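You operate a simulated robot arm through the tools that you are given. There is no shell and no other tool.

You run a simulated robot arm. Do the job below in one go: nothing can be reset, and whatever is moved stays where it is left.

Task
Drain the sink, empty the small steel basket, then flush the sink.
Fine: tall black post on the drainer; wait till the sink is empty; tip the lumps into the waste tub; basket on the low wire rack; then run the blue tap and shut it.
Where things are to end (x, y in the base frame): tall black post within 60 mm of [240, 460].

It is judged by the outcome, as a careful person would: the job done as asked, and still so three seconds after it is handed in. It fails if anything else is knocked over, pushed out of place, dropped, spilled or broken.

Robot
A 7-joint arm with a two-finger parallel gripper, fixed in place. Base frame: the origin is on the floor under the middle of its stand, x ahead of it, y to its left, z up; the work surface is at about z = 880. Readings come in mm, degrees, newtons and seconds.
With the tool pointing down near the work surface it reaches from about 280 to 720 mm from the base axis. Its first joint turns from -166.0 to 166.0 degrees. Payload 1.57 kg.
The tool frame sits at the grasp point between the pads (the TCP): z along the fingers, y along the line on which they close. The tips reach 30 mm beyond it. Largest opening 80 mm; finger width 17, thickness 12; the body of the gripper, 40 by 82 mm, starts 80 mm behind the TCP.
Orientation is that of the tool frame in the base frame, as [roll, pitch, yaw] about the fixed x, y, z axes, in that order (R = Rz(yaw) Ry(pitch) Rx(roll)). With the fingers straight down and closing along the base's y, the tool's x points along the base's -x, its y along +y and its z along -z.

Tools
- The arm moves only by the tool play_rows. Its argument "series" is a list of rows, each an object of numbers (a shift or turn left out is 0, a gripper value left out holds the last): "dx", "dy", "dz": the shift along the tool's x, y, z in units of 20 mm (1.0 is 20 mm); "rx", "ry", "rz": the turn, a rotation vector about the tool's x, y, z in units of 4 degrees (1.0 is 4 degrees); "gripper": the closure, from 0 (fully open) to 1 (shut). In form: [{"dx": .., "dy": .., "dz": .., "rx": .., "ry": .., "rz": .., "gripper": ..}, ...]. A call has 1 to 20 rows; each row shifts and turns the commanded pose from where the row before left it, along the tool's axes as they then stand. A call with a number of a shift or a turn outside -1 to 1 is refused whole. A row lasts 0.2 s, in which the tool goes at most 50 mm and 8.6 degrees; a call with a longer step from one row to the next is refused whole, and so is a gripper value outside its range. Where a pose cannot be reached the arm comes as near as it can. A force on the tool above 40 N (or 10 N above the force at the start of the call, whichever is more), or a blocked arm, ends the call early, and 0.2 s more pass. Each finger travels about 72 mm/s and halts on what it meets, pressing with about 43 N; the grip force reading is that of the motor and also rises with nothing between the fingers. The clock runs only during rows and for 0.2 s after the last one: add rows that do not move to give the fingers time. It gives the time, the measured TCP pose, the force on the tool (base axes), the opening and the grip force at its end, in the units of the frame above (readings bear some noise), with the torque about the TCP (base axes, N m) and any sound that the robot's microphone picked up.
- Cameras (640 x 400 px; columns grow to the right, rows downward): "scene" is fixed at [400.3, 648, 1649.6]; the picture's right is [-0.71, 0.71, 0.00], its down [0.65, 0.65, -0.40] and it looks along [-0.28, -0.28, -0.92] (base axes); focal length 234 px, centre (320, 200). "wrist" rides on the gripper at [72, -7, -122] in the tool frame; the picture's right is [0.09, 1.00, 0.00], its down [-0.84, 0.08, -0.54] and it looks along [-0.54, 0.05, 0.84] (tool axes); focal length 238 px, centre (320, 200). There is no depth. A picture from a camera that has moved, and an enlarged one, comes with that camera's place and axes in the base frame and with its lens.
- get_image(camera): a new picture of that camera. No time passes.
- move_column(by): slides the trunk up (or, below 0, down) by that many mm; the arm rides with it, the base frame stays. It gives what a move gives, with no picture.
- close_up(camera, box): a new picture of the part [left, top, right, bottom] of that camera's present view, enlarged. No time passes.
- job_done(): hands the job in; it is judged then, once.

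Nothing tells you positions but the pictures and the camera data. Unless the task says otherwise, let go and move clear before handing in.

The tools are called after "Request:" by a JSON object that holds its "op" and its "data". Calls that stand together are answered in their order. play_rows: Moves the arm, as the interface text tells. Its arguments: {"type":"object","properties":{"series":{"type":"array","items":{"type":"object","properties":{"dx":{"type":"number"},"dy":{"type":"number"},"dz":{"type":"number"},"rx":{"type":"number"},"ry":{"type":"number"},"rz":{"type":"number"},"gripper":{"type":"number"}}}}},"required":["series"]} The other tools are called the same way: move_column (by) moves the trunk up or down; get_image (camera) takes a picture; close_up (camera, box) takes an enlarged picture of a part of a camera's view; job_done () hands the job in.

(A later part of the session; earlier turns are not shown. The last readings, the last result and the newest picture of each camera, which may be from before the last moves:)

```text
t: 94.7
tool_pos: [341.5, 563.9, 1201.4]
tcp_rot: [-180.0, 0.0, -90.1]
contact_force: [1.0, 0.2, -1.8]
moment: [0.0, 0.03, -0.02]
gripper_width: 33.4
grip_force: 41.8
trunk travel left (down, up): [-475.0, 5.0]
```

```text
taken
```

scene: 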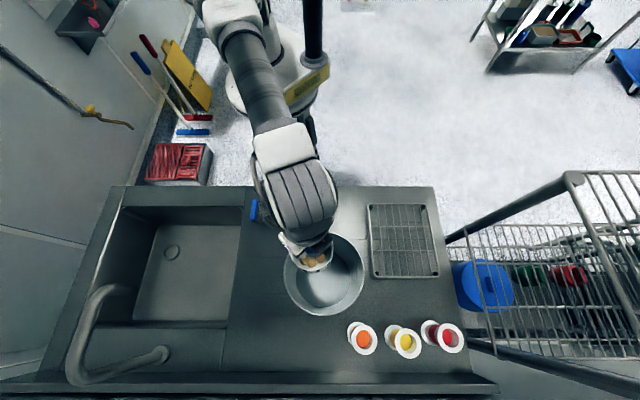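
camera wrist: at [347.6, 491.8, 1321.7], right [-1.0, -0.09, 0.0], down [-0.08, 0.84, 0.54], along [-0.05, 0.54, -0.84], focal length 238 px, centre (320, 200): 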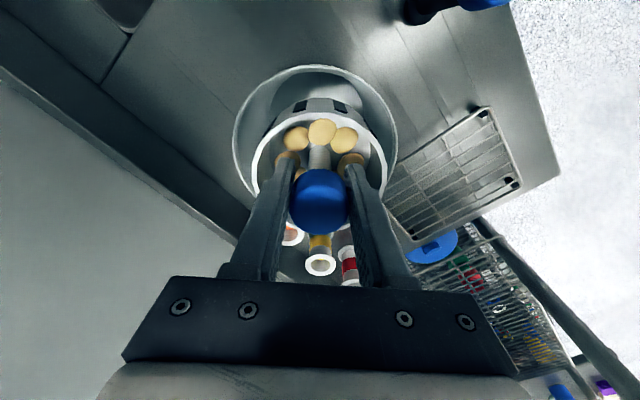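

Request:
{"op": "play_rows", "data": {"series": [{"dz": 0.4, "dy": -0.1}, {"dz": 0.4}, {"ry": -0.6}, {"ry": -1}, {"ry": -1}, {"ry": -1}, {"ry": -1}, {"ry": -1}, {"ry": -1}, {"ry": -1}, {"ry": -1}, {"ry": -1}, {"ry": -1}, {"ry": -1}, {"ry": -1}, {"ry": -1}, {"ry": -1}]}}

Request:
{"op": "get_image", "data": {"camera": "wrist"}}

Request:
{"op": "get_image", "data": {"camera": "scene"}}

```text
t: 98.3
tool_pos: [344.2, 562.0, 1185.4]
tcp_rot: [-179.9, 58.6, -90.0]
contact_force: [-0.1, 0.6, -1.7]
moment: [-0.06, 0.02, 0.01]
gripper_width: 33.1
grip_force: 41.6
trunk travel left (down, up): [-475.0, 5.0]
```

```text
taken
camera wrist: at [350.4, 421.5, 1186.2], right [-1.0, -0.05, -0.08], down [-0.08, -0.03, 1.0], along [-0.05, 1.0, 0.02], focal length 238 px, centre (320, 200)
```

wrist: 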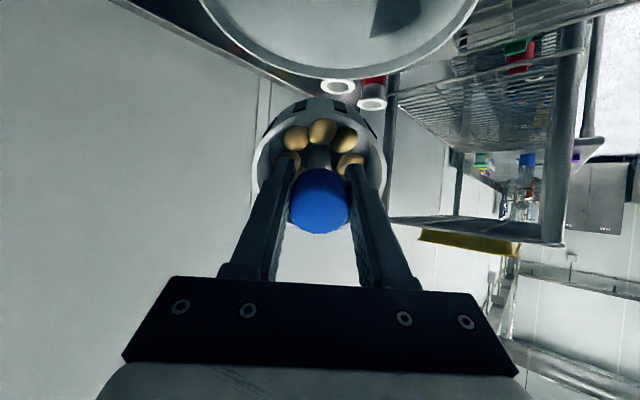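

```text
taken
```

scene: 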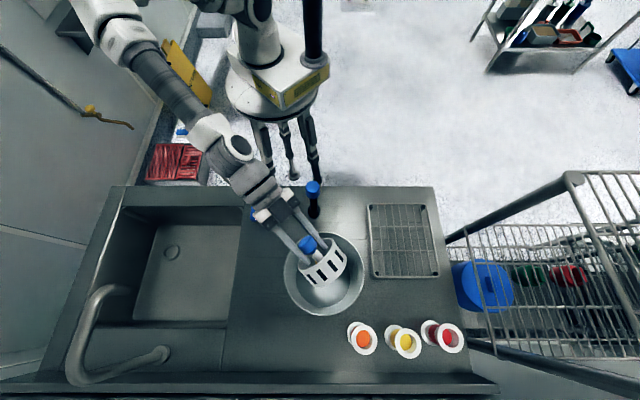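

Request:
{"op": "play_rows", "data": {"series": [{"ry": -1}, {"ry": -1}, {"ry": -1}, {"ry": -1}, {"ry": -1}, {"ry": -1}]}}

Request:
{"op": "get_image", "data": {"camera": "wrist"}}

Request:
{"op": "get_image", "data": {"camera": "scene"}}

```text
t: 99.7
tool_pos: [344.1, 562.6, 1183.8]
tcp_rot: [-179.3, 82.6, -89.3]
contact_force: [-0.4, 0.4, -2.5]
moment: [-0.06, -0.03, -0.02]
gripper_width: 33.2
grip_force: 41.3
trunk travel left (down, up): [-475.0, 5.0]
```

```text
taken
camera wrist: at [350.5, 433.4, 1128.4], right [-1.0, -0.01, -0.09], down [-0.08, -0.43, 0.9], along [-0.05, 0.9, 0.43], focal length 238 px, centre (320, 200)
```

wrist: 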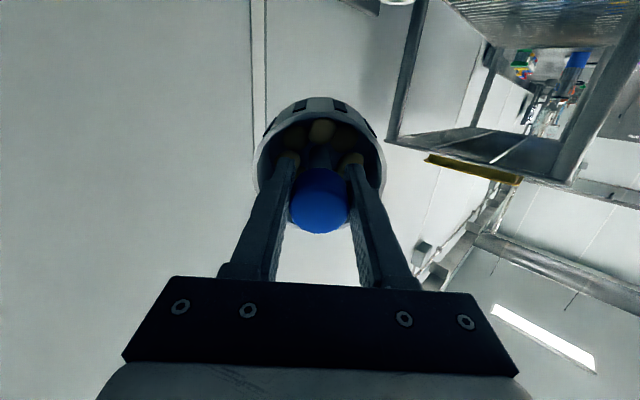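

```text
taken
```

scene: 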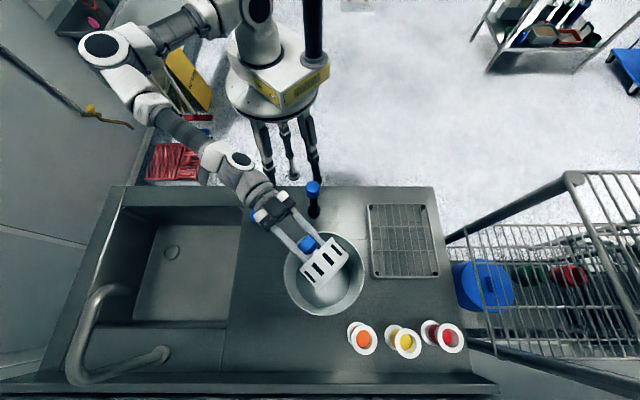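

Request:
{"op": "play_rows", "data": {"series": [{"ry": -1}, {"ry": -1}, {"ry": -1}, {"ry": -1}, {"ry": -1}, {"ry": -1}]}}

Request:
{"op": "get_image", "data": {"camera": "wrist"}}

Request:
{"op": "get_image", "data": {"camera": "scene"}}

```text
t: 101.1
tool_pos: [344.5, 563.8, 1185.3]
tcp_rot: [0.0, 73.4, 90.1]
contact_force: [0.3, -0.4, -2.3]
moment: [-0.06, 0.0, 0.02]
gripper_width: 32.9
grip_force: 41.4
trunk travel left (down, up): [-475.0, 5.0]
```

```text
taken
camera wrist: at [350.3, 467.1, 1080.4], right [-1.0, 0.03, -0.09], down [-0.08, -0.76, 0.65], along [-0.05, 0.65, 0.76], focal length 238 px, centre (320, 200)
```

wrist: 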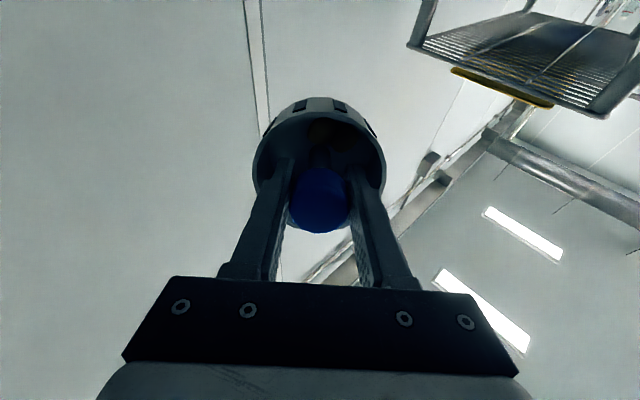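

```text
taken
```

scene: 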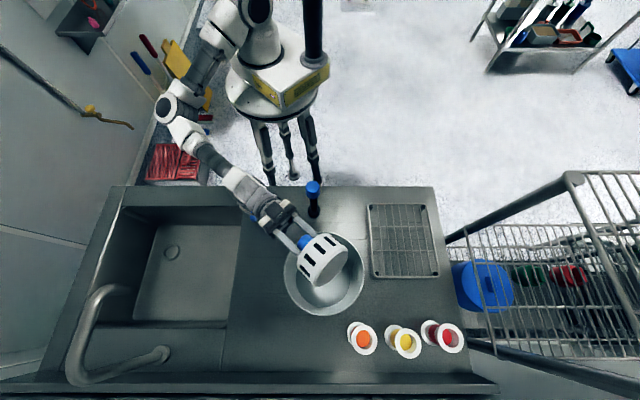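

Request:
{"op": "close_up", "data": {"camera": "wrist", "box": [240, 80, 400, 230]}}

Request:
{"op": "close_up", "data": {"camera": "scene", "box": [270, 210, 380, 330]}}

```text
2.67 times, centred on (320, 155) of wrist
camera zoom: at [350.3, 467.1, 1080.4], right [-1.0, 0.03, -0.09], down [-0.08, -0.76, 0.65], along [-0.05, 0.65, 0.76], focal length 636 px, centre (320, 320)
```

zoom: 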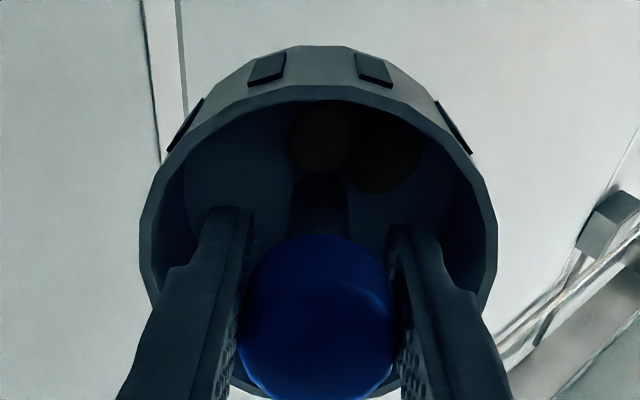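

```text
3.33 times, centred on (325, 270) of scene
camera zoom: at [400.3, 648.0, 1649.6], right [-0.71, 0.71, 0.0], down [0.65, 0.65, -0.4], along [-0.28, -0.28, -0.92], focal length 780 px, centre (303, -33)
```

zoom: 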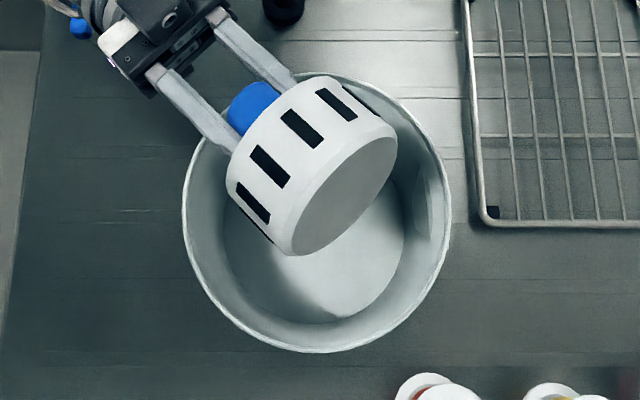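

Request:
{"op": "play_rows", "data": {"series": [{"ry": -1}, {"ry": -1}, {"ry": -1}, {"ry": -1}, {}, {}]}}

Request:
{"op": "close_up", "data": {"camera": "wrist", "box": [240, 80, 400, 230]}}

Request:
{"op": "close_up", "data": {"camera": "scene", "box": [270, 210, 380, 330]}}

```text
t: 102.5
tool_pos: [345.1, 562.8, 1183.8]
tcp_rot: [-0.1, 57.4, 89.9]
contact_force: [-0.2, 0.1, -1.8]
moment: [-0.07, 0.0, 0.0]
gripper_width: 33.3
grip_force: 41.6
trunk travel left (down, up): [-475.0, 5.0]
```

```text
2.67 times, centred on (320, 155) of wrist
camera zoom: at [350.7, 499.4, 1057.6], right [-1.0, 0.05, -0.08], down [-0.08, -0.91, 0.41], along [-0.05, 0.42, 0.91], focal length 636 px, centre (320, 320)
```

zoom: 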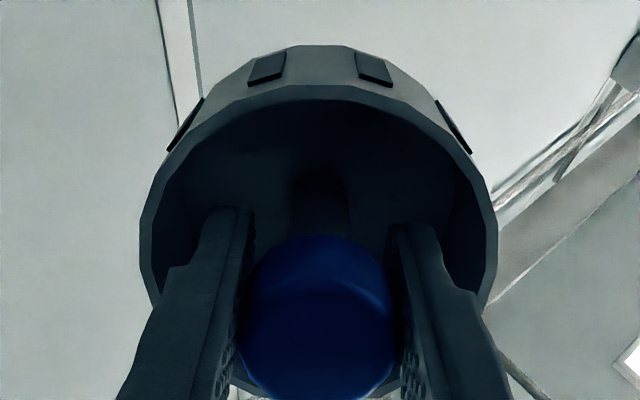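

```text
3.33 times, centred on (325, 270) of scene
camera zoom: at [400.3, 648.0, 1649.6], right [-0.71, 0.71, 0.0], down [0.65, 0.65, -0.4], along [-0.28, -0.28, -0.92], focal length 780 px, centre (303, -33)
```

zoom: 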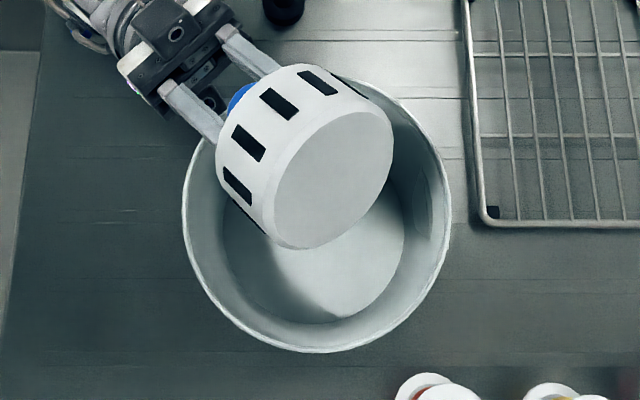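

Request:
{"op": "play_rows", "data": {"series": [{"dx": -0.63, "dz": 0.4}, {"dx": -0.63, "dz": 0.4}, {"ry": -1}, {"ry": -1}, {"ry": -1}, {}, {}, {}]}}

Request:
{"op": "close_up", "data": {"camera": "wrist", "box": [240, 80, 400, 230]}}

Request:
{"op": "get_image", "data": {"camera": "scene"}}

```text
t: 104.3
tool_pos: [345.2, 562.9, 1214.9]
tcp_rot: [-0.1, 45.4, 89.9]
contact_force: [0.8, -0.1, -1.8]
moment: [-0.01, -0.01, -0.03]
gripper_width: 33.4
grip_force: 41.3
trunk travel left (down, up): [-475.0, 5.0]
```

```text
2.67 times, centred on (320, 155) of wrist
camera zoom: at [350.8, 527.3, 1077.4], right [-1.0, 0.06, -0.07], down [-0.08, -0.97, 0.22], along [-0.05, 0.22, 0.97], focal length 636 px, centre (320, 320)
```

zoom: 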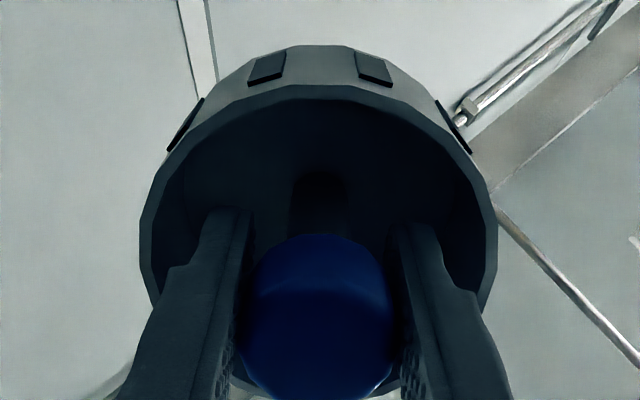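

```text
taken
```

scene: 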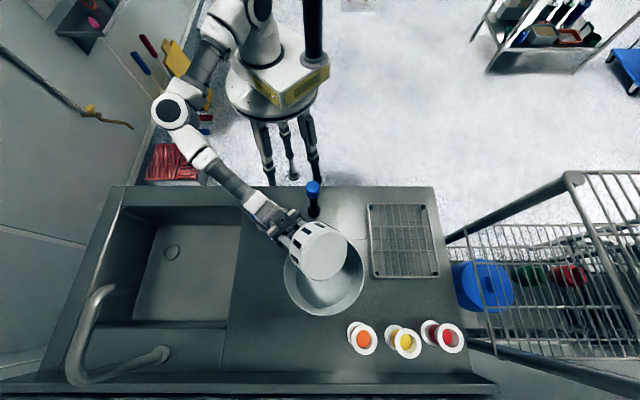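

The basket looks empty now. I'll turn it back upright and check both the basket and the tub.

Request:
{"op": "play_rows", "data": {"series": [{"ry": 1}, {"ry": 1}, {"ry": 1}, {"ry": 1}, {"ry": 1}, {"ry": 1}, {"ry": 1}, {"ry": 1}, {"ry": 1}, {"ry": 1}, {"ry": 1}, {"ry": 1}, {"ry": 1}, {"ry": 1}, {"ry": 1}, {"ry": 1}, {"ry": 1}, {"ry": 1}, {"ry": 1}, {"ry": 1}]}}

Request:
{"op": "play_rows", "data": {"series": [{"ry": 1}, {"ry": 1}, {"ry": 1}, {"ry": 1}, {"ry": 1}, {"ry": 1}, {"ry": 1}, {"ry": 1}, {"ry": 1}, {"ry": 1}, {"ry": 1}, {"ry": 1}, {"ry": 1}, {"ry": 0.65}]}}

Request:
{"op": "get_image", "data": {"camera": "wrist"}}

Request:
{"op": "close_up", "data": {"camera": "wrist", "box": [220, 50, 420, 240]}}

Request:
{"op": "close_up", "data": {"camera": "scene", "box": [270, 210, 380, 330]}}

```text
t: 108.5
tool_pos: [343.3, 562.7, 1213.7]
tcp_rot: [-179.9, 54.5, -90.0]
contact_force: [1.1, -0.2, -1.4]
moment: [-0.03, 0.04, -0.02]
gripper_width: 33.1
grip_force: 41.0
trunk travel left (down, up): [-475.0, 5.0]
```

```text
t: 111.5
tool_pos: [345.4, 562.8, 1213.8]
tcp_rot: [-179.9, 0.0, -90.1]
contact_force: [0.3, -0.8, -2.0]
moment: [-0.02, 0.0, -0.02]
gripper_width: 33.2
grip_force: 41.3
trunk travel left (down, up): [-475.0, 5.0]
```

```text
taken
camera wrist: at [350.1, 492.4, 1335.6], right [-1.0, -0.09, 0.0], down [-0.08, 0.84, 0.54], along [-0.05, 0.54, -0.84], focal length 238 px, centre (320, 200)
```

wrist: 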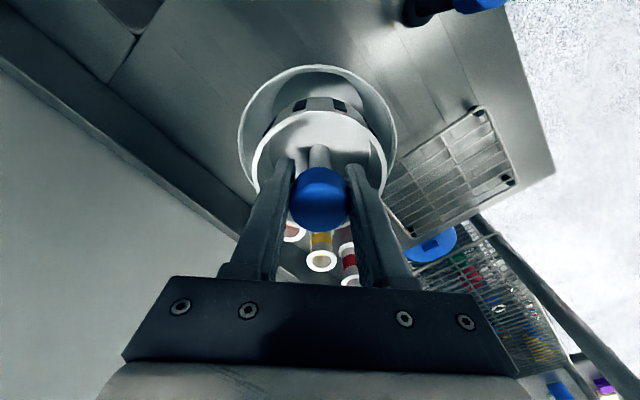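

```text
2.11 times, centred on (320, 145) of wrist
camera zoom: at [350.1, 492.4, 1335.6], right [-1.0, -0.09, 0.0], down [-0.08, 0.84, 0.54], along [-0.05, 0.54, -0.84], focal length 502 px, centre (320, 316)
```

zoom: 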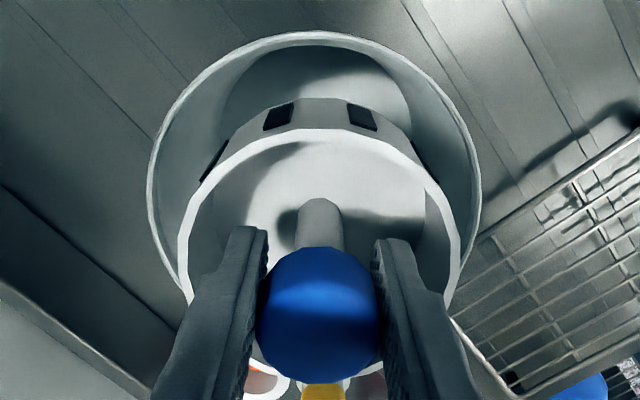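

```text
3.33 times, centred on (325, 270) of scene
camera zoom: at [400.3, 648.0, 1649.6], right [-0.71, 0.71, 0.0], down [0.65, 0.65, -0.4], along [-0.28, -0.28, -0.92], focal length 780 px, centre (303, -33)
```

zoom: 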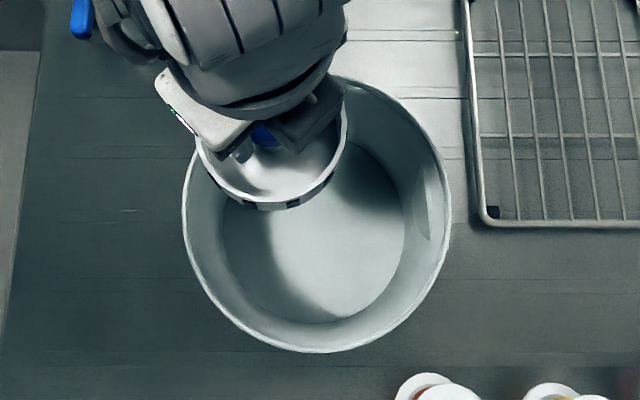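

The basket is empty. I'll swing toward the rack, and on the way check that the lumps are all in the tub.

Request:
{"op": "play_rows", "data": {"series": [{"dx": -0.19, "dy": 0.6}, {"dx": -0.19, "dy": 0.96}, {"dx": -0.19, "dy": 0.97}, {"dx": -0.19, "dy": 0.97}, {"dx": -0.19, "dy": 0.97}, {"dx": -0.19, "dy": 0.97}, {"dx": -0.19, "dy": 0.97}, {"dx": -0.19, "dy": 0.97}, {"dx": -0.19, "dy": 0.97}, {"dx": -0.19, "dy": 0.97}, {"dx": -0.19, "dy": 0.97}, {"dx": -0.19, "dy": 0.97}, {"dx": -0.19, "dy": 0.97}, {"dx": -0.19, "dy": 0.97}, {"dx": -0.19, "dy": 0.95}]}}

Request:
{"op": "get_image", "data": {"camera": "wrist"}}

Request:
{"op": "get_image", "data": {"camera": "scene"}}

Request:
{"op": "close_up", "data": {"camera": "scene", "box": [270, 210, 380, 330]}}

```text
t: 114.7
tool_pos: [60.5, 619.9, 1215.2]
tcp_rot: [-179.8, 0.1, -90.0]
contact_force: [0.5, 0.2, -2.4]
moment: [-0.02, -0.03, 0.0]
gripper_width: 33.1
grip_force: 41.6
trunk travel left (down, up): [-475.0, 5.0]
```

```text
taken
camera wrist: at [66.4, 548.6, 1335.9], right [-1.0, -0.09, 0.0], down [-0.08, 0.84, 0.54], along [-0.05, 0.54, -0.84], focal length 238 px, centre (320, 200)
```

wrist: 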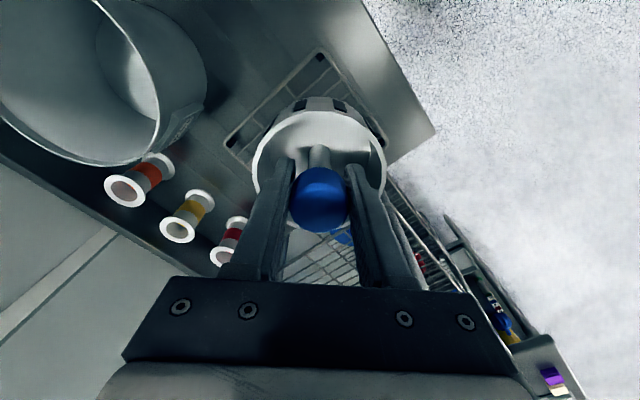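

```text
taken
```

scene: 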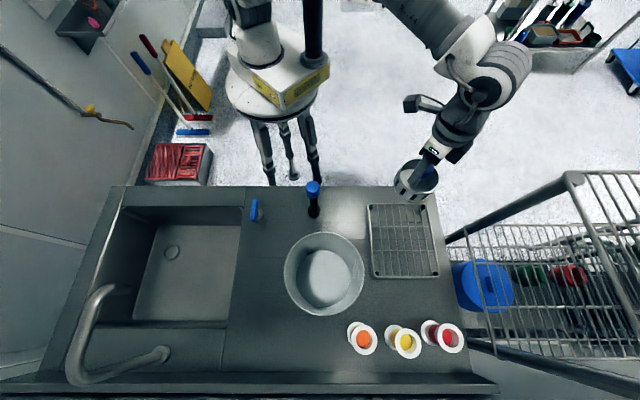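

```text
3.33 times, centred on (325, 270) of scene
camera zoom: at [400.3, 648.0, 1649.6], right [-0.71, 0.71, 0.0], down [0.65, 0.65, -0.4], along [-0.28, -0.28, -0.92], focal length 780 px, centre (303, -33)
```

zoom: 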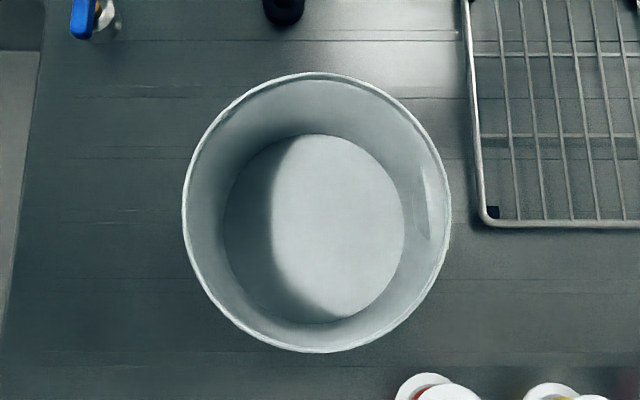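

The tub looks empty from here, so I need to find where the lumps went. I'll search the scene in close-ups.

Request:
{"op": "close_up", "data": {"camera": "scene", "box": [280, 225, 370, 325]}}

Request:
{"op": "close_up", "data": {"camera": "scene", "box": [220, 180, 480, 400]}}

Request:
{"op": "close_up", "data": {"camera": "scene", "box": [60, 180, 280, 400]}}

Request:
{"op": "close_up", "data": {"camera": "scene", "box": [220, 0, 480, 200]}}

Request:
{"op": "close_up", "data": {"camera": "wrist", "box": [0, 0, 240, 220]}}

Request:
{"op": "close_up", "data": {"camera": "wrist", "box": [240, 80, 400, 230]}}

```text
4.00 times, centred on (325, 275) of scene
camera zoom: at [400.3, 648.0, 1649.6], right [-0.71, 0.71, 0.0], down [0.65, 0.65, -0.4], along [-0.28, -0.28, -0.92], focal length 936 px, centre (300, -100)
```

zoom: 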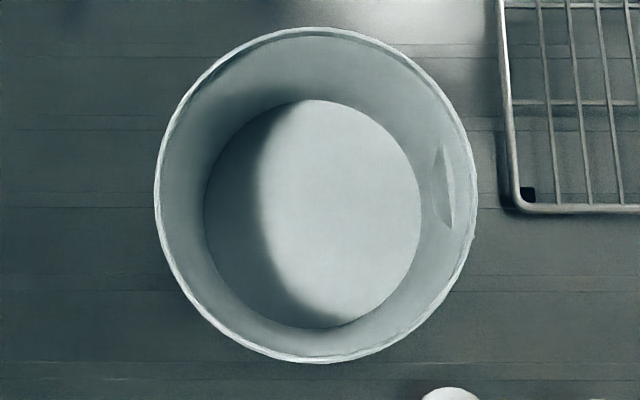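

```text
1.82 times, centred on (350, 290) of scene
camera zoom: at [400.3, 648.0, 1649.6], right [-0.71, 0.71, 0.0], down [0.65, 0.65, -0.4], along [-0.28, -0.28, -0.92], focal length 426 px, centre (266, 36)
```

zoom: 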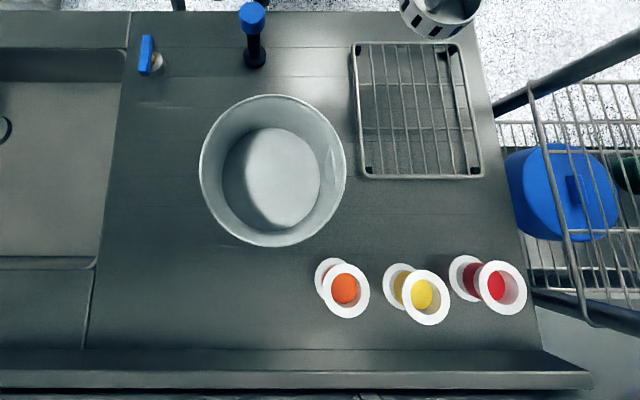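

```text
1.82 times, centred on (170, 290) of scene
camera zoom: at [400.3, 648.0, 1649.6], right [-0.71, 0.71, 0.0], down [0.65, 0.65, -0.4], along [-0.28, -0.28, -0.92], focal length 426 px, centre (593, 36)
```

zoom: 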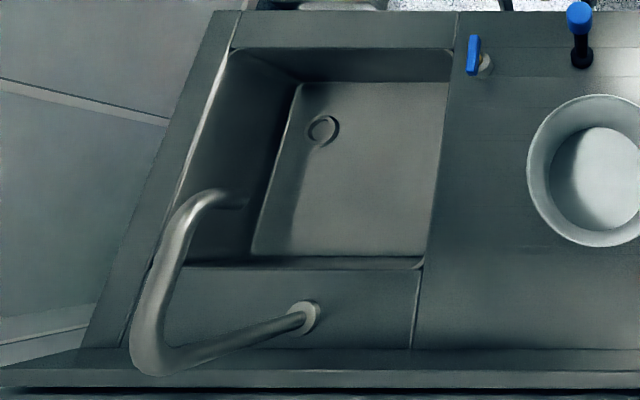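

```text
2.00 times, centred on (350, 100) of scene
camera zoom: at [400.3, 648.0, 1649.6], right [-0.71, 0.71, 0.0], down [0.65, 0.65, -0.4], along [-0.28, -0.28, -0.92], focal length 468 px, centre (260, 400)
```

zoom: 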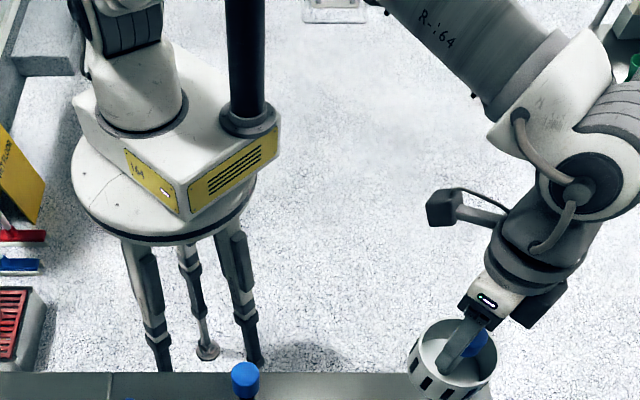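

```text
1.82 times, centred on (120, 110) of wrist
camera zoom: at [66.4, 548.6, 1335.9], right [-1.0, -0.09, 0.0], down [-0.08, 0.84, 0.54], along [-0.05, 0.54, -0.84], focal length 433 px, centre (684, 364)
```

zoom: 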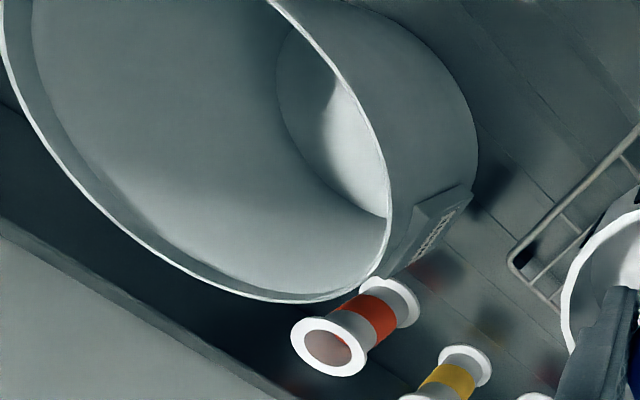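

```text
2.67 times, centred on (320, 155) of wrist
camera zoom: at [66.4, 548.6, 1335.9], right [-1.0, -0.09, 0.0], down [-0.08, 0.84, 0.54], along [-0.05, 0.54, -0.84], focal length 636 px, centre (320, 320)
```

zoom: 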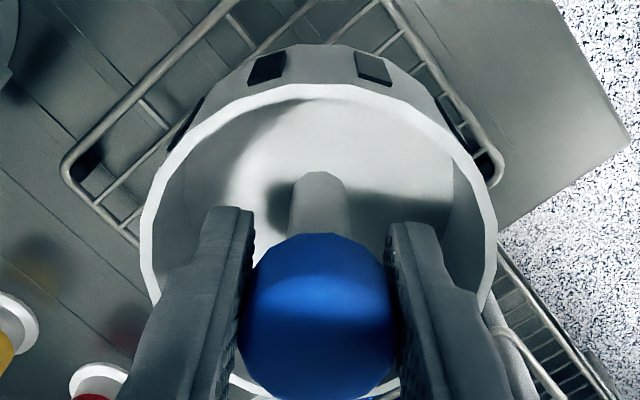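

Request:
{"op": "close_up", "data": {"camera": "wrist", "box": [140, 90, 190, 150]}}

Request:
{"op": "close_up", "data": {"camera": "scene", "box": [430, 150, 640, 400]}}

Request:
{"op": "close_up", "data": {"camera": "scene", "box": [0, 0, 240, 220]}}

```text
6.67 times, centred on (165, 120) of wrist
camera zoom: at [66.4, 548.6, 1335.9], right [-1.0, -0.09, 0.0], down [-0.08, 0.84, 0.54], along [-0.05, 0.54, -0.84], focal length 1589 px, centre (1353, 733)
```

zoom: 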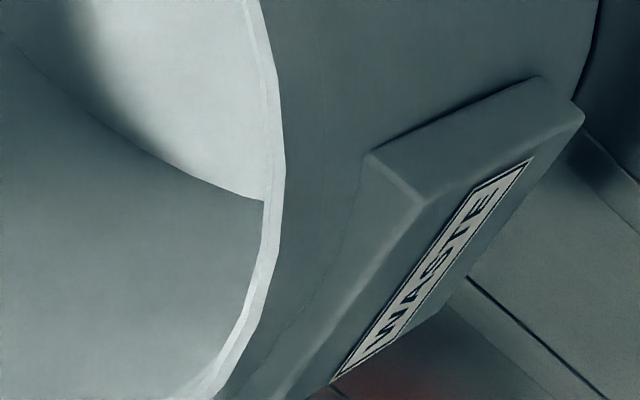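

```text
1.60 times, centred on (535, 275) of scene
camera zoom: at [400.3, 648.0, 1649.6], right [-0.71, 0.71, 0.0], down [0.65, 0.65, -0.4], along [-0.28, -0.28, -0.92], focal length 374 px, centre (-24, 80)
```

zoom: 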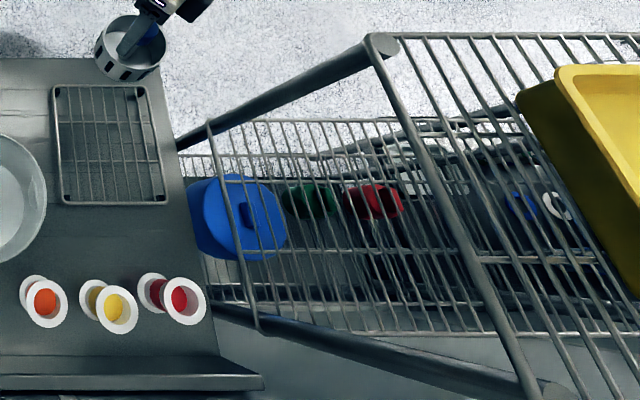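

```text
1.82 times, centred on (120, 110) of scene
camera zoom: at [400.3, 648.0, 1649.6], right [-0.71, 0.71, 0.0], down [0.65, 0.65, -0.4], along [-0.28, -0.28, -0.92], focal length 426 px, centre (684, 364)
```

zoom: 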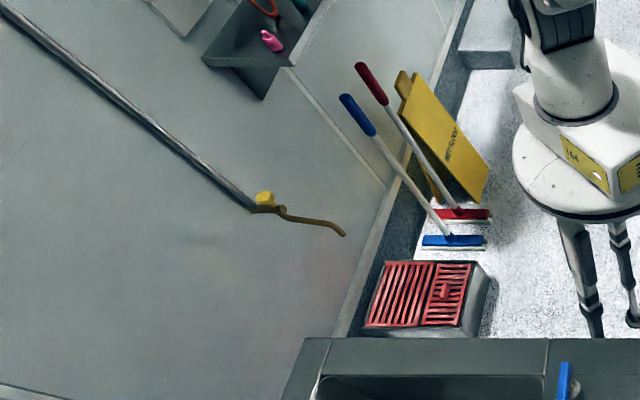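

The tub is marked WASTE, nothing has spilled around it, and the basket is empty, so the lumps have gone into the tub. Next I'll move the basket over the low wire rack (top at z≈898) and lower toward (62, 680).

Request:
{"op": "play_rows", "data": {"series": [{"dx": -0.6, "dy": -0.02}, {"dx": -0.6, "dy": -0.02}, {"dx": -0.6, "dy": -0.02}, {"dx": -0.6, "dy": -0.02}, {"dx": -0.6}]}}

Request:
{"op": "move_column", "data": {"by": -150}}

Request:
{"op": "get_image", "data": {"camera": "wrist"}}

Request:
{"op": "get_image", "data": {"camera": "scene"}}

```text
t: 115.9
tool_pos: [61.8, 680.2, 1214.1]
tcp_rot: [180.0, -0.1, -90.1]
contact_force: [0.2, -0.8, -2.1]
moment: [-0.03, 0.04, 0.01]
gripper_width: 33.2
grip_force: 42.3
trunk travel left (down, up): [-475.0, 5.0]
```

```text
t: 117.7
tool_pos: [60.8, 679.9, 1064.2]
tcp_rot: [-179.9, 0.1, -90.0]
contact_force: [0.6, 0.4, -1.8]
moment: [0.01, 0.0, -0.03]
gripper_width: 33.2
grip_force: 41.4
trunk travel left (down, up): [-325.0, 155.0]
```

```text
taken
camera wrist: at [67.8, 609.0, 1185.3], right [-1.0, -0.09, 0.0], down [-0.08, 0.84, 0.54], along [-0.05, 0.54, -0.84], focal length 238 px, centre (320, 200)
```

wrist: 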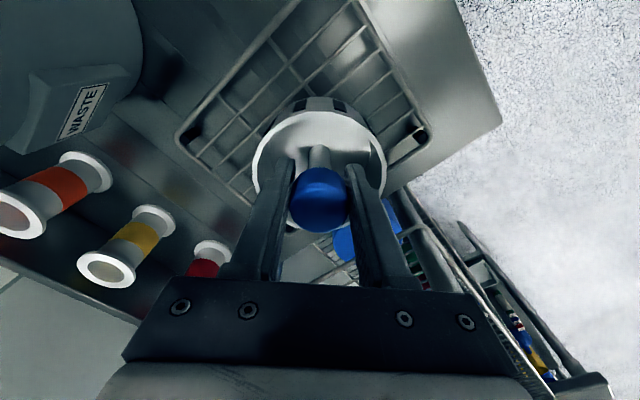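

```text
taken
```

scene: 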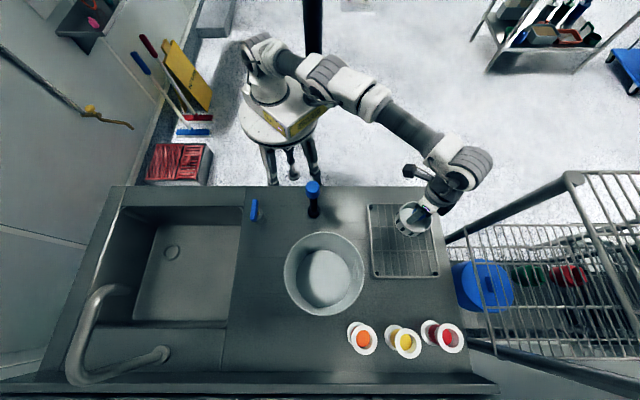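

Request:
{"op": "play_rows", "data": {"series": [{"dz": 0.5}, {"dz": 0.5}, {"dz": 0.5}, {"dz": 0.5}, {"dz": 0.5}, {"dz": 0.5}, {"dz": 0.5}, {"dz": 0.4}]}}

Request:
{"op": "close_up", "data": {"camera": "scene", "box": [350, 150, 490, 290]}}

Request:
{"op": "get_image", "data": {"camera": "wrist"}}

```text
t: 119.5
tool_pos: [60.3, 680.5, 985.7]
tcp_rot: [-180.0, 0.0, -90.0]
contact_force: [-1.2, -0.2, -1.7]
moment: [-0.01, -0.01, 0.0]
gripper_width: 33.1
grip_force: 40.9
trunk travel left (down, up): [-325.0, 155.0]
```

```text
2.86 times, centred on (420, 220) of scene
camera zoom: at [400.3, 648.0, 1649.6], right [-0.71, 0.71, 0.0], down [0.65, 0.65, -0.4], along [-0.28, -0.28, -0.92], focal length 669 px, centre (34, 143)
```

zoom: 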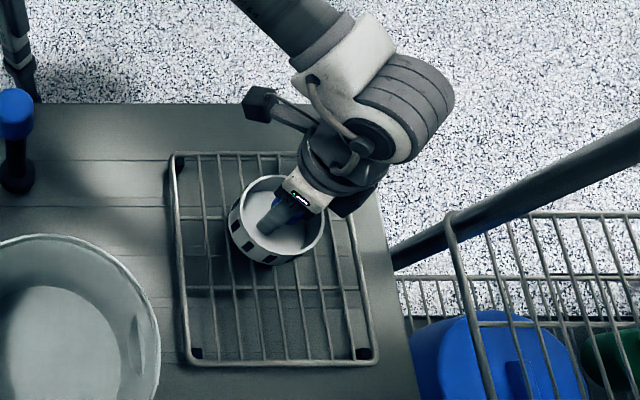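

```text
taken
camera wrist: at [66.8, 609.4, 1107.0], right [-1.0, -0.09, 0.0], down [-0.08, 0.84, 0.54], along [-0.05, 0.54, -0.84], focal length 238 px, centre (320, 200)
```

wrist: 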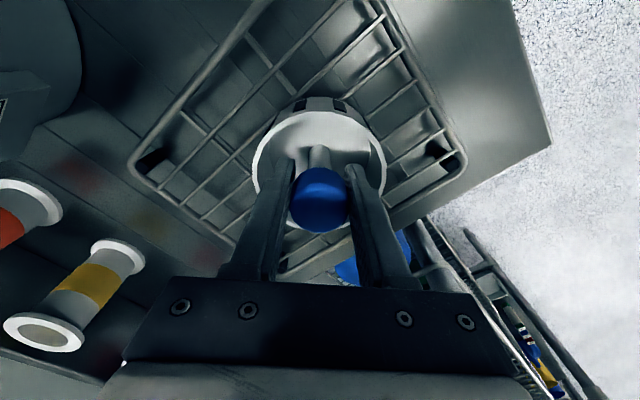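

Request:
{"op": "play_rows", "data": {"series": [{"dz": 0.15}, {"dz": 0.15}, {"dz": 0.15}, {"dz": 0.15}, {}]}}

Request:
{"op": "play_rows", "data": {"series": [{"dz": 0.1}, {"dz": 0.1}, {}]}}

Request:
{"op": "close_up", "data": {"camera": "scene", "box": [360, 190, 450, 290]}}

```text
t: 120.7
tool_pos: [60.8, 680.0, 980.8]
tcp_rot: [-180.0, 0.7, -90.0]
contact_force: [0.5, -1.0, 36.2]
moment: [-0.07, 0.42, 0.0]
gripper_width: 33.5
grip_force: 40.8
trunk travel left (down, up): [-325.0, 155.0]
```

```text
t: 121.5
tool_pos: [62.0, 680.4, 976.4]
tcp_rot: [-179.9, 0.6, -90.1]
contact_force: [-2.0, 0.4, 36.8]
moment: [0.23, 0.4, -0.02]
gripper_width: 33.2
grip_force: 41.1
trunk travel left (down, up): [-325.0, 155.0]
```

```text
4.00 times, centred on (405, 240) of scene
camera zoom: at [400.3, 648.0, 1649.6], right [-0.71, 0.71, 0.0], down [0.65, 0.65, -0.4], along [-0.28, -0.28, -0.92], focal length 936 px, centre (-20, 40)
```

zoom: 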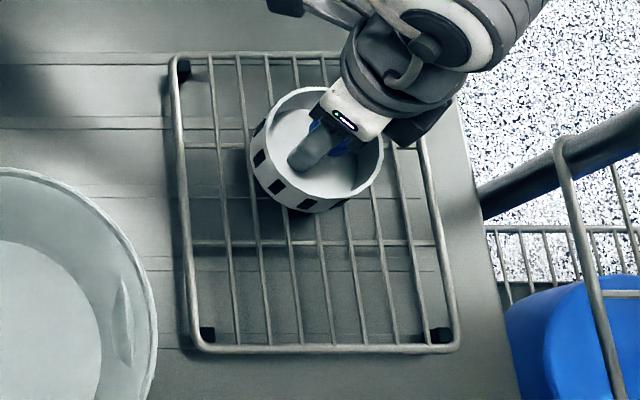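

Request:
{"op": "play_rows", "data": {"series": [{"dz": -0.1}, {}, {}]}}

```text
t: 122.2
tool_pos: [62.2, 680.9, 976.3]
tcp_rot: [-179.9, 0.4, -90.1]
contact_force: [-2.6, 3.4, 30.1]
moment: [0.69, 0.42, -0.07]
gripper_width: 33.1
grip_force: 41.1
trunk travel left (down, up): [-325.0, 155.0]
```

Request:
{"op": "play_rows", "data": {"series": [{"dz": -0.1}, {}, {}]}}

Request:
{"op": "play_rows", "data": {"series": [{"dz": -0.05}, {}, {}]}}

```text
t: 123.0
tool_pos: [61.3, 680.2, 976.7]
tcp_rot: [-179.8, 0.3, -90.0]
contact_force: [-4.9, 7.2, 22.6]
moment: [0.71, 0.45, -0.02]
gripper_width: 33.1
grip_force: 41.3
trunk travel left (down, up): [-325.0, 155.0]
```

```text
t: 123.8
tool_pos: [62.2, 678.7, 975.5]
tcp_rot: [-179.8, 0.1, -90.0]
contact_force: [-5.0, 6.4, 18.3]
moment: [0.52, 0.41, -0.02]
gripper_width: 33.4
grip_force: 41.5
trunk travel left (down, up): [-325.0, 155.0]
```

Request:
{"op": "play_rows", "data": {"series": [{"dz": -0.08}, {}, {}]}}

Request:
{"op": "play_rows", "data": {"series": [{"dz": -0.06}, {}, {}]}}

Request:
{"op": "close_up", "data": {"camera": "wrist", "box": [220, 60, 420, 250]}}

```text
t: 124.7
tool_pos: [62.3, 679.2, 976.5]
tcp_rot: [-179.9, 0.0, -90.0]
contact_force: [-3.8, 3.3, 9.8]
moment: [0.69, 0.37, 0.06]
gripper_width: 33.1
grip_force: 41.7
trunk travel left (down, up): [-325.0, 155.0]
```

```text
t: 125.5
tool_pos: [63.1, 680.2, 976.3]
tcp_rot: [-179.9, -0.3, -90.0]
contact_force: [-0.5, -0.3, -1.9]
moment: [0.0, 0.01, -0.01]
gripper_width: 33.1
grip_force: 41.6
trunk travel left (down, up): [-325.0, 155.0]
```

```text
2.11 times, centred on (320, 155) of wrist
camera zoom: at [68.8, 608.1, 1097.9], right [-1.0, -0.09, 0.0], down [-0.08, 0.84, 0.54], along [-0.05, 0.54, -0.84], focal length 502 px, centre (320, 295)
```

zoom: 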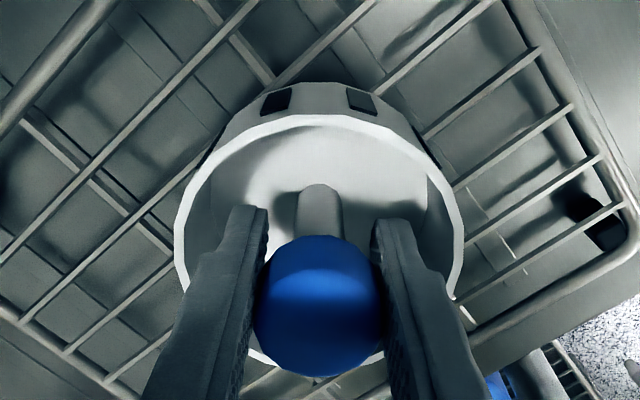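

Request:
{"op": "play_rows", "data": {"series": [{"dz": 0.04}, {}, {}]}}

```text
t: 126.2
tool_pos: [63.6, 679.7, 976.5]
tcp_rot: [-179.9, 0.1, -90.1]
contact_force: [0.6, 1.0, -2.6]
moment: [0.02, -0.01, -0.01]
gripper_width: 33.1
grip_force: 41.5
trunk travel left (down, up): [-325.0, 155.0]
```

Request:
{"op": "play_rows", "data": {"series": [{"dz": 0.05}, {}, {}]}}

```text
t: 127.0
tool_pos: [62.5, 680.2, 976.2]
tcp_rot: [-179.9, 0.0, -90.0]
contact_force: [0.2, 0.5, -0.6]
moment: [-0.03, 0.03, -0.03]
gripper_width: 33.0
grip_force: 40.9
trunk travel left (down, up): [-325.0, 155.0]
```

The basket is just resting on the rack wires. I'll open only partway, since the fingers are inside the rim, and retreat upward.

Request:
{"op": "play_rows", "data": {"series": [{"gripper": 0.55}, {"gripper": 0.5}, {"gripper": 0.42}, {"gripper": 0.38}, {}]}}

Request:
{"op": "close_up", "data": {"camera": "wrist", "box": [220, 60, 420, 250]}}

Request:
{"op": "close_up", "data": {"camera": "scene", "box": [360, 190, 450, 290]}}

```text
t: 128.2
tool_pos: [61.5, 680.2, 976.4]
tcp_rot: [-179.9, 0.0, -90.0]
contact_force: [0.2, -0.6, 0.0]
moment: [-0.01, 0.01, 0.04]
gripper_width: 49.7
grip_force: 0.0
trunk travel left (down, up): [-325.0, 155.0]
```

```text
2.11 times, centred on (320, 155) of wrist
camera zoom: at [68.0, 608.4, 1097.5], right [-1.0, -0.09, 0.0], down [-0.08, 0.84, 0.54], along [-0.05, 0.54, -0.84], focal length 502 px, centre (320, 295)
```

zoom: 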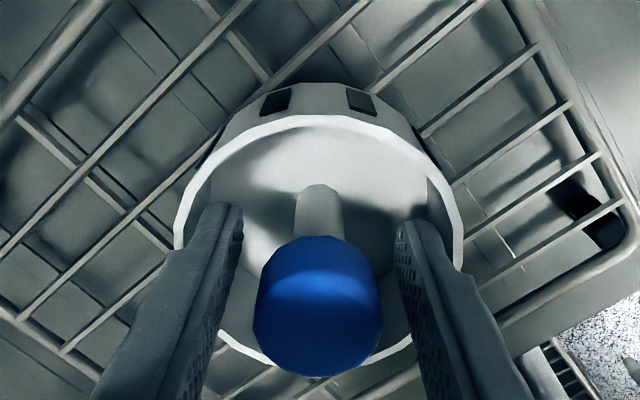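

```text
4.00 times, centred on (405, 240) of scene
camera zoom: at [400.3, 648.0, 1649.6], right [-0.71, 0.71, 0.0], down [0.65, 0.65, -0.4], along [-0.28, -0.28, -0.92], focal length 936 px, centre (-20, 40)
```

zoom: 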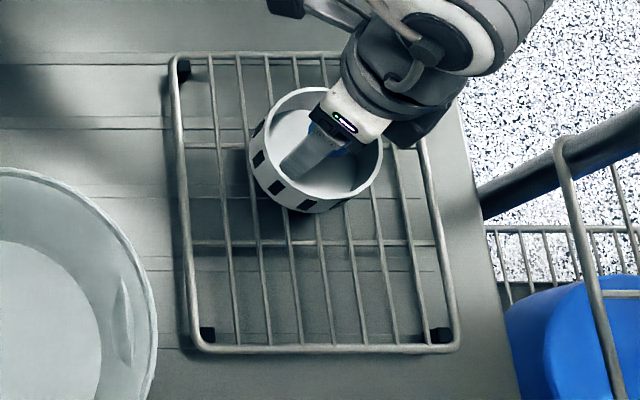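

Request:
{"op": "play_rows", "data": {"series": [{"dz": -0.3}, {"dz": -0.5}, {"dz": -0.5}, {"dz": -0.8}, {"dz": -0.8}, {"dz": -1}, {"dz": -1}, {"dz": -1}]}}

Request:
{"op": "get_image", "data": {"camera": "wrist"}}

Request:
{"op": "get_image", "data": {"camera": "scene"}}

```text
t: 130.1
tool_pos: [62.8, 679.1, 1094.8]
tcp_rot: [-179.8, 0.1, -90.0]
contact_force: [-0.8, -0.4, -0.1]
moment: [0.03, -0.01, -0.02]
gripper_width: 49.9
grip_force: 0.1
trunk travel left (down, up): [-325.0, 155.0]
```

```text
taken
camera wrist: at [68.9, 607.6, 1215.3], right [-1.0, -0.09, 0.0], down [-0.08, 0.84, 0.54], along [-0.05, 0.54, -0.84], focal length 238 px, centre (320, 200)
```

wrist: 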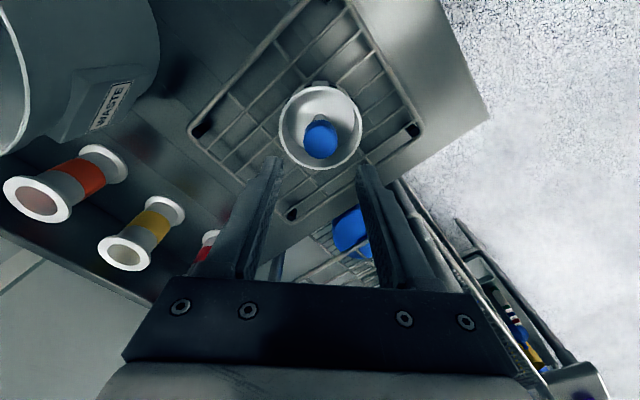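

```text
taken
```

scene: 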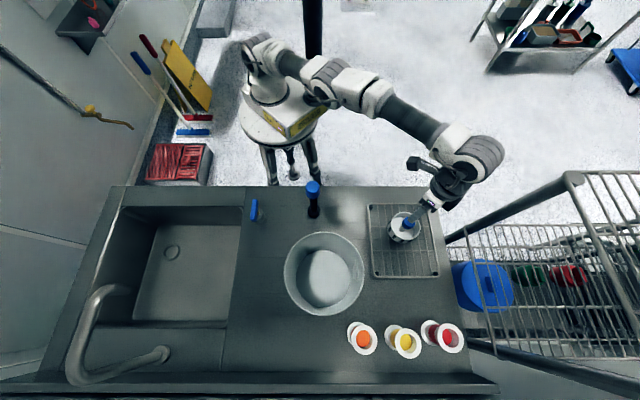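

The basket stands upright and empty on the low rack. Next comes the blue tap: I'll rise and move over to inspect it.

Request:
{"op": "move_column", "data": {"by": 150}}

Request:
{"op": "play_rows", "data": {"series": [{"dx": 0.97, "dy": -0.61}, {"dx": 0.97, "dy": -0.61}, {"dx": 0.97, "dy": -0.61}, {"dx": 0.97, "dy": -0.61}, {"dx": 0.97, "dy": -0.61}, {"dx": 0.97, "dy": -0.61}, {"dx": 0.97, "dy": -0.61}, {"dx": 0.97, "dy": -0.61}, {"dx": 0.97, "dy": -0.61}, {"dx": 0.97, "dy": -0.61}, {"dx": 0.97, "dy": -0.61}, {"dx": 0.97, "dy": -0.61}, {"dx": 0.97, "dy": -0.61}, {"dx": 0.97, "dy": -0.61}, {"dx": 0.97, "dy": -0.61}, {"dx": 0.97, "dy": -0.61}, {"dx": 0.97, "dy": -0.61}, {"dx": 0.97, "dy": -0.61}, {"dx": 0.97, "dy": -0.61}, {"dx": 0.97, "dy": -0.61}]}}

Request:
{"op": "play_rows", "data": {"series": [{"dx": 0.97, "dy": -0.61, "gripper": 0}, {"dx": 0.97, "dy": -0.61}, {"dz": 1}, {"dz": 1}, {"dz": 1}]}}

Request:
{"op": "get_image", "data": {"camera": "wrist"}}

Request:
{"op": "get_image", "data": {"camera": "scene"}}

```text
t: 131.8
tool_pos: [63.7, 680.3, 1242.6]
tcp_rot: [-179.9, 0.1, -90.0]
contact_force: [0.1, 0.4, 0.0]
moment: [0.02, -0.02, -0.01]
gripper_width: 49.5
grip_force: 0.0
trunk travel left (down, up): [-475.0, 5.0]
```

```text
t: 136.0
tool_pos: [307.5, 290.9, 1243.7]
tcp_rot: [180.0, 0.1, -90.0]
contact_force: [-0.6, 0.4, -0.2]
moment: [0.03, -0.01, -0.01]
gripper_width: 49.4
grip_force: 0.1
trunk travel left (down, up): [-475.0, 5.0]
```

```text
t: 137.2
tool_pos: [332.1, 251.6, 1184.2]
tcp_rot: [-179.8, 0.0, -90.1]
contact_force: [0.6, 0.3, 0.5]
moment: [-0.02, 0.0, -0.03]
gripper_width: 79.8
grip_force: 0.1
trunk travel left (down, up): [-475.0, 5.0]
```

```text
taken
camera wrist: at [338.2, 180.9, 1305.2], right [-1.0, -0.09, 0.0], down [-0.08, 0.84, 0.54], along [-0.05, 0.54, -0.84], focal length 238 px, centre (320, 200)
```

wrist: 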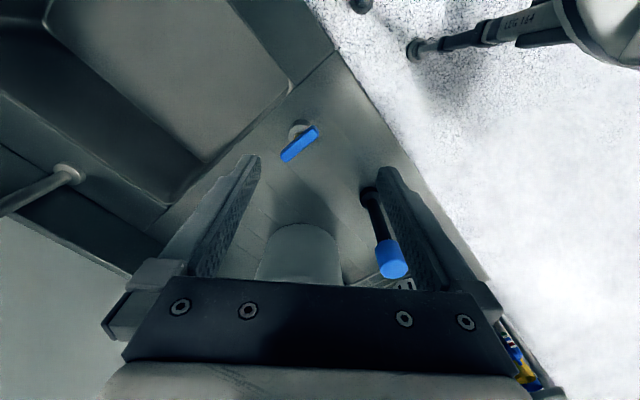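

```text
taken
```

scene: 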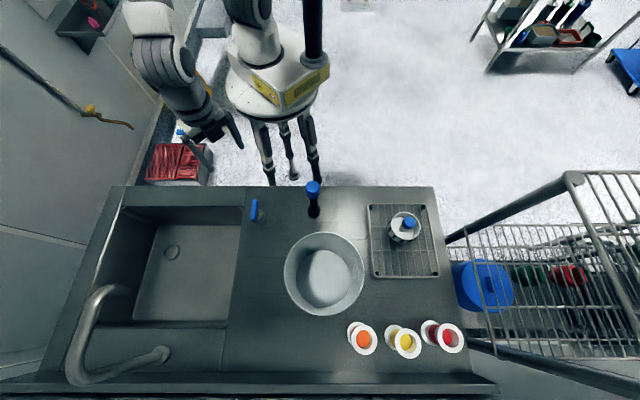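

Request:
{"op": "close_up", "data": {"camera": "wrist", "box": [270, 105, 340, 175]}}

Request:
{"op": "close_up", "data": {"camera": "scene", "box": [235, 185, 275, 225]}}

```text
5.71 times, centred on (305, 140) of wrist
camera zoom: at [338.2, 180.9, 1305.2], right [-1.0, -0.09, 0.0], down [-0.08, 0.84, 0.54], along [-0.05, 0.54, -0.84], focal length 1362 px, centre (406, 543)
```

zoom: 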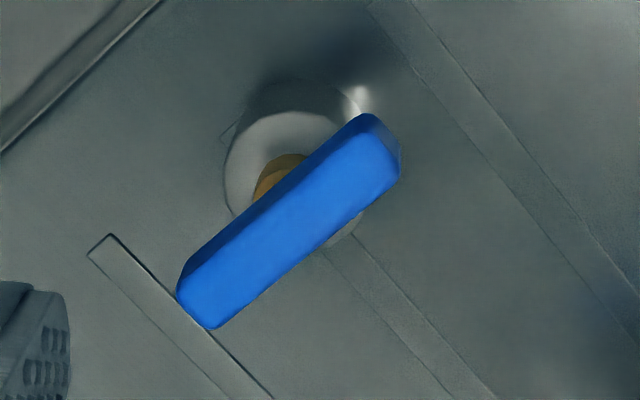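

```text
10.00 times, centred on (255, 205) of scene
camera zoom: at [400.3, 648.0, 1649.6], right [-0.71, 0.71, 0.0], down [0.65, 0.65, -0.4], along [-0.28, -0.28, -0.92], focal length 2341 px, centre (970, 150)
```

zoom: 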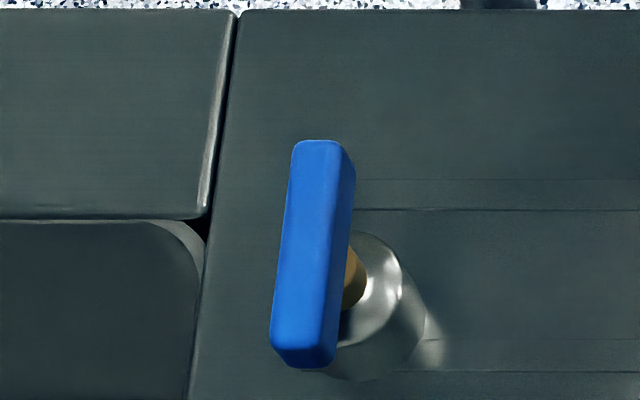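

The blue tap is a short upright body with a brass stem and a blue bar handle about 68 mm long. It is centred on its pivot near (359, 313), top at z≈945, and points along about 45°. I'll turn the gripper to straddle it and come down over it.

Request:
{"op": "play_rows", "data": {"series": [{"rz": 1}, {"rz": 1}, {"rz": 1}, {"rz": 1}, {"rz": 1}, {"rz": 1}, {"rz": 1}, {"rz": 1}, {"rz": 1}, {"rz": 1}, {"rz": 1}, {"rz": 0.25}, {"dx": -0.8, "dy": 0.31}, {"dx": -0.8, "dy": 0.31}, {"dx": -0.8, "dy": 0.31}, {"dx": -0.75, "dy": 0.31}]}}

Request:
{"op": "move_column", "data": {"by": -150}}

Request:
{"op": "get_image", "data": {"camera": "wrist"}}

Request:
{"op": "get_image", "data": {"camera": "scene"}}

```text
t: 140.6
tool_pos: [360.1, 314.7, 1181.7]
tcp_rot: [-179.9, 0.0, -134.9]
contact_force: [-0.3, -0.1, 0.7]
moment: [0.01, 0.02, -0.01]
gripper_width: 80.2
grip_force: 0.0
trunk travel left (down, up): [-475.0, 5.0]
```

```text
t: 142.3
tool_pos: [359.8, 313.7, 1032.8]
tcp_rot: [-179.9, 0.0, -135.0]
contact_force: [-0.1, -0.1, 0.5]
moment: [0.01, 0.02, 0.0]
gripper_width: 79.9
grip_force: 0.0
trunk travel left (down, up): [-325.0, 155.0]
```

```text
taken
camera wrist: at [312.8, 258.7, 1154.1], right [-0.77, 0.64, 0.0], down [0.54, 0.65, 0.54], along [0.35, 0.42, -0.84], focal length 238 px, centre (320, 200)
```

wrist: 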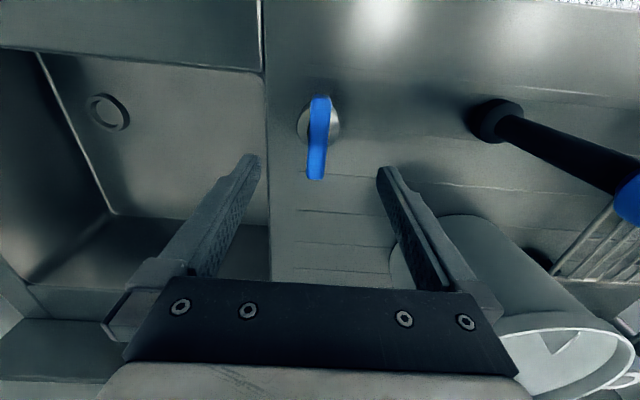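

```text
taken
```

scene: 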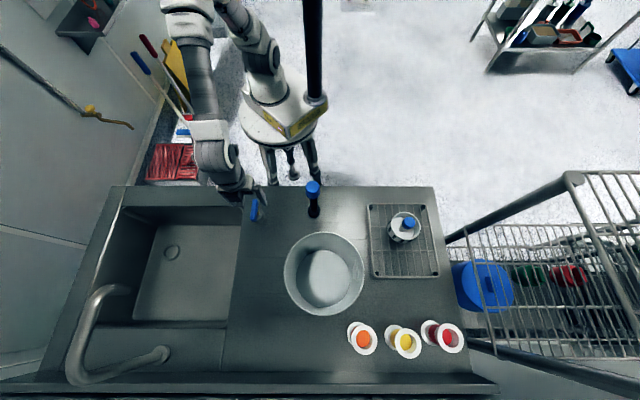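

Request:
{"op": "close_up", "data": {"camera": "wrist", "box": [270, 80, 370, 195]}}

```text
3.48 times, centred on (320, 138) of wrist
camera zoom: at [312.8, 258.7, 1154.1], right [-0.77, 0.64, 0.0], down [0.54, 0.65, 0.54], along [0.35, 0.42, -0.84], focal length 829 px, centre (320, 417)
```

zoom: 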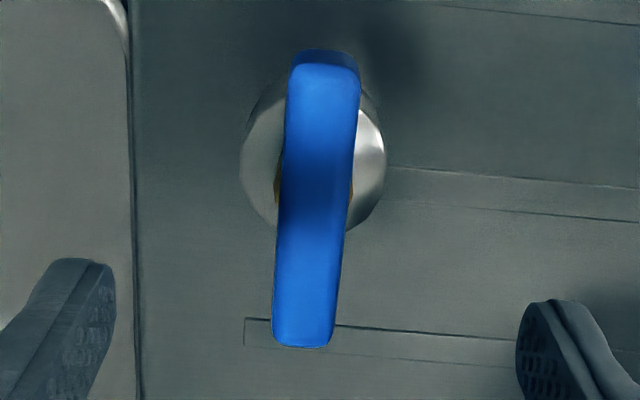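

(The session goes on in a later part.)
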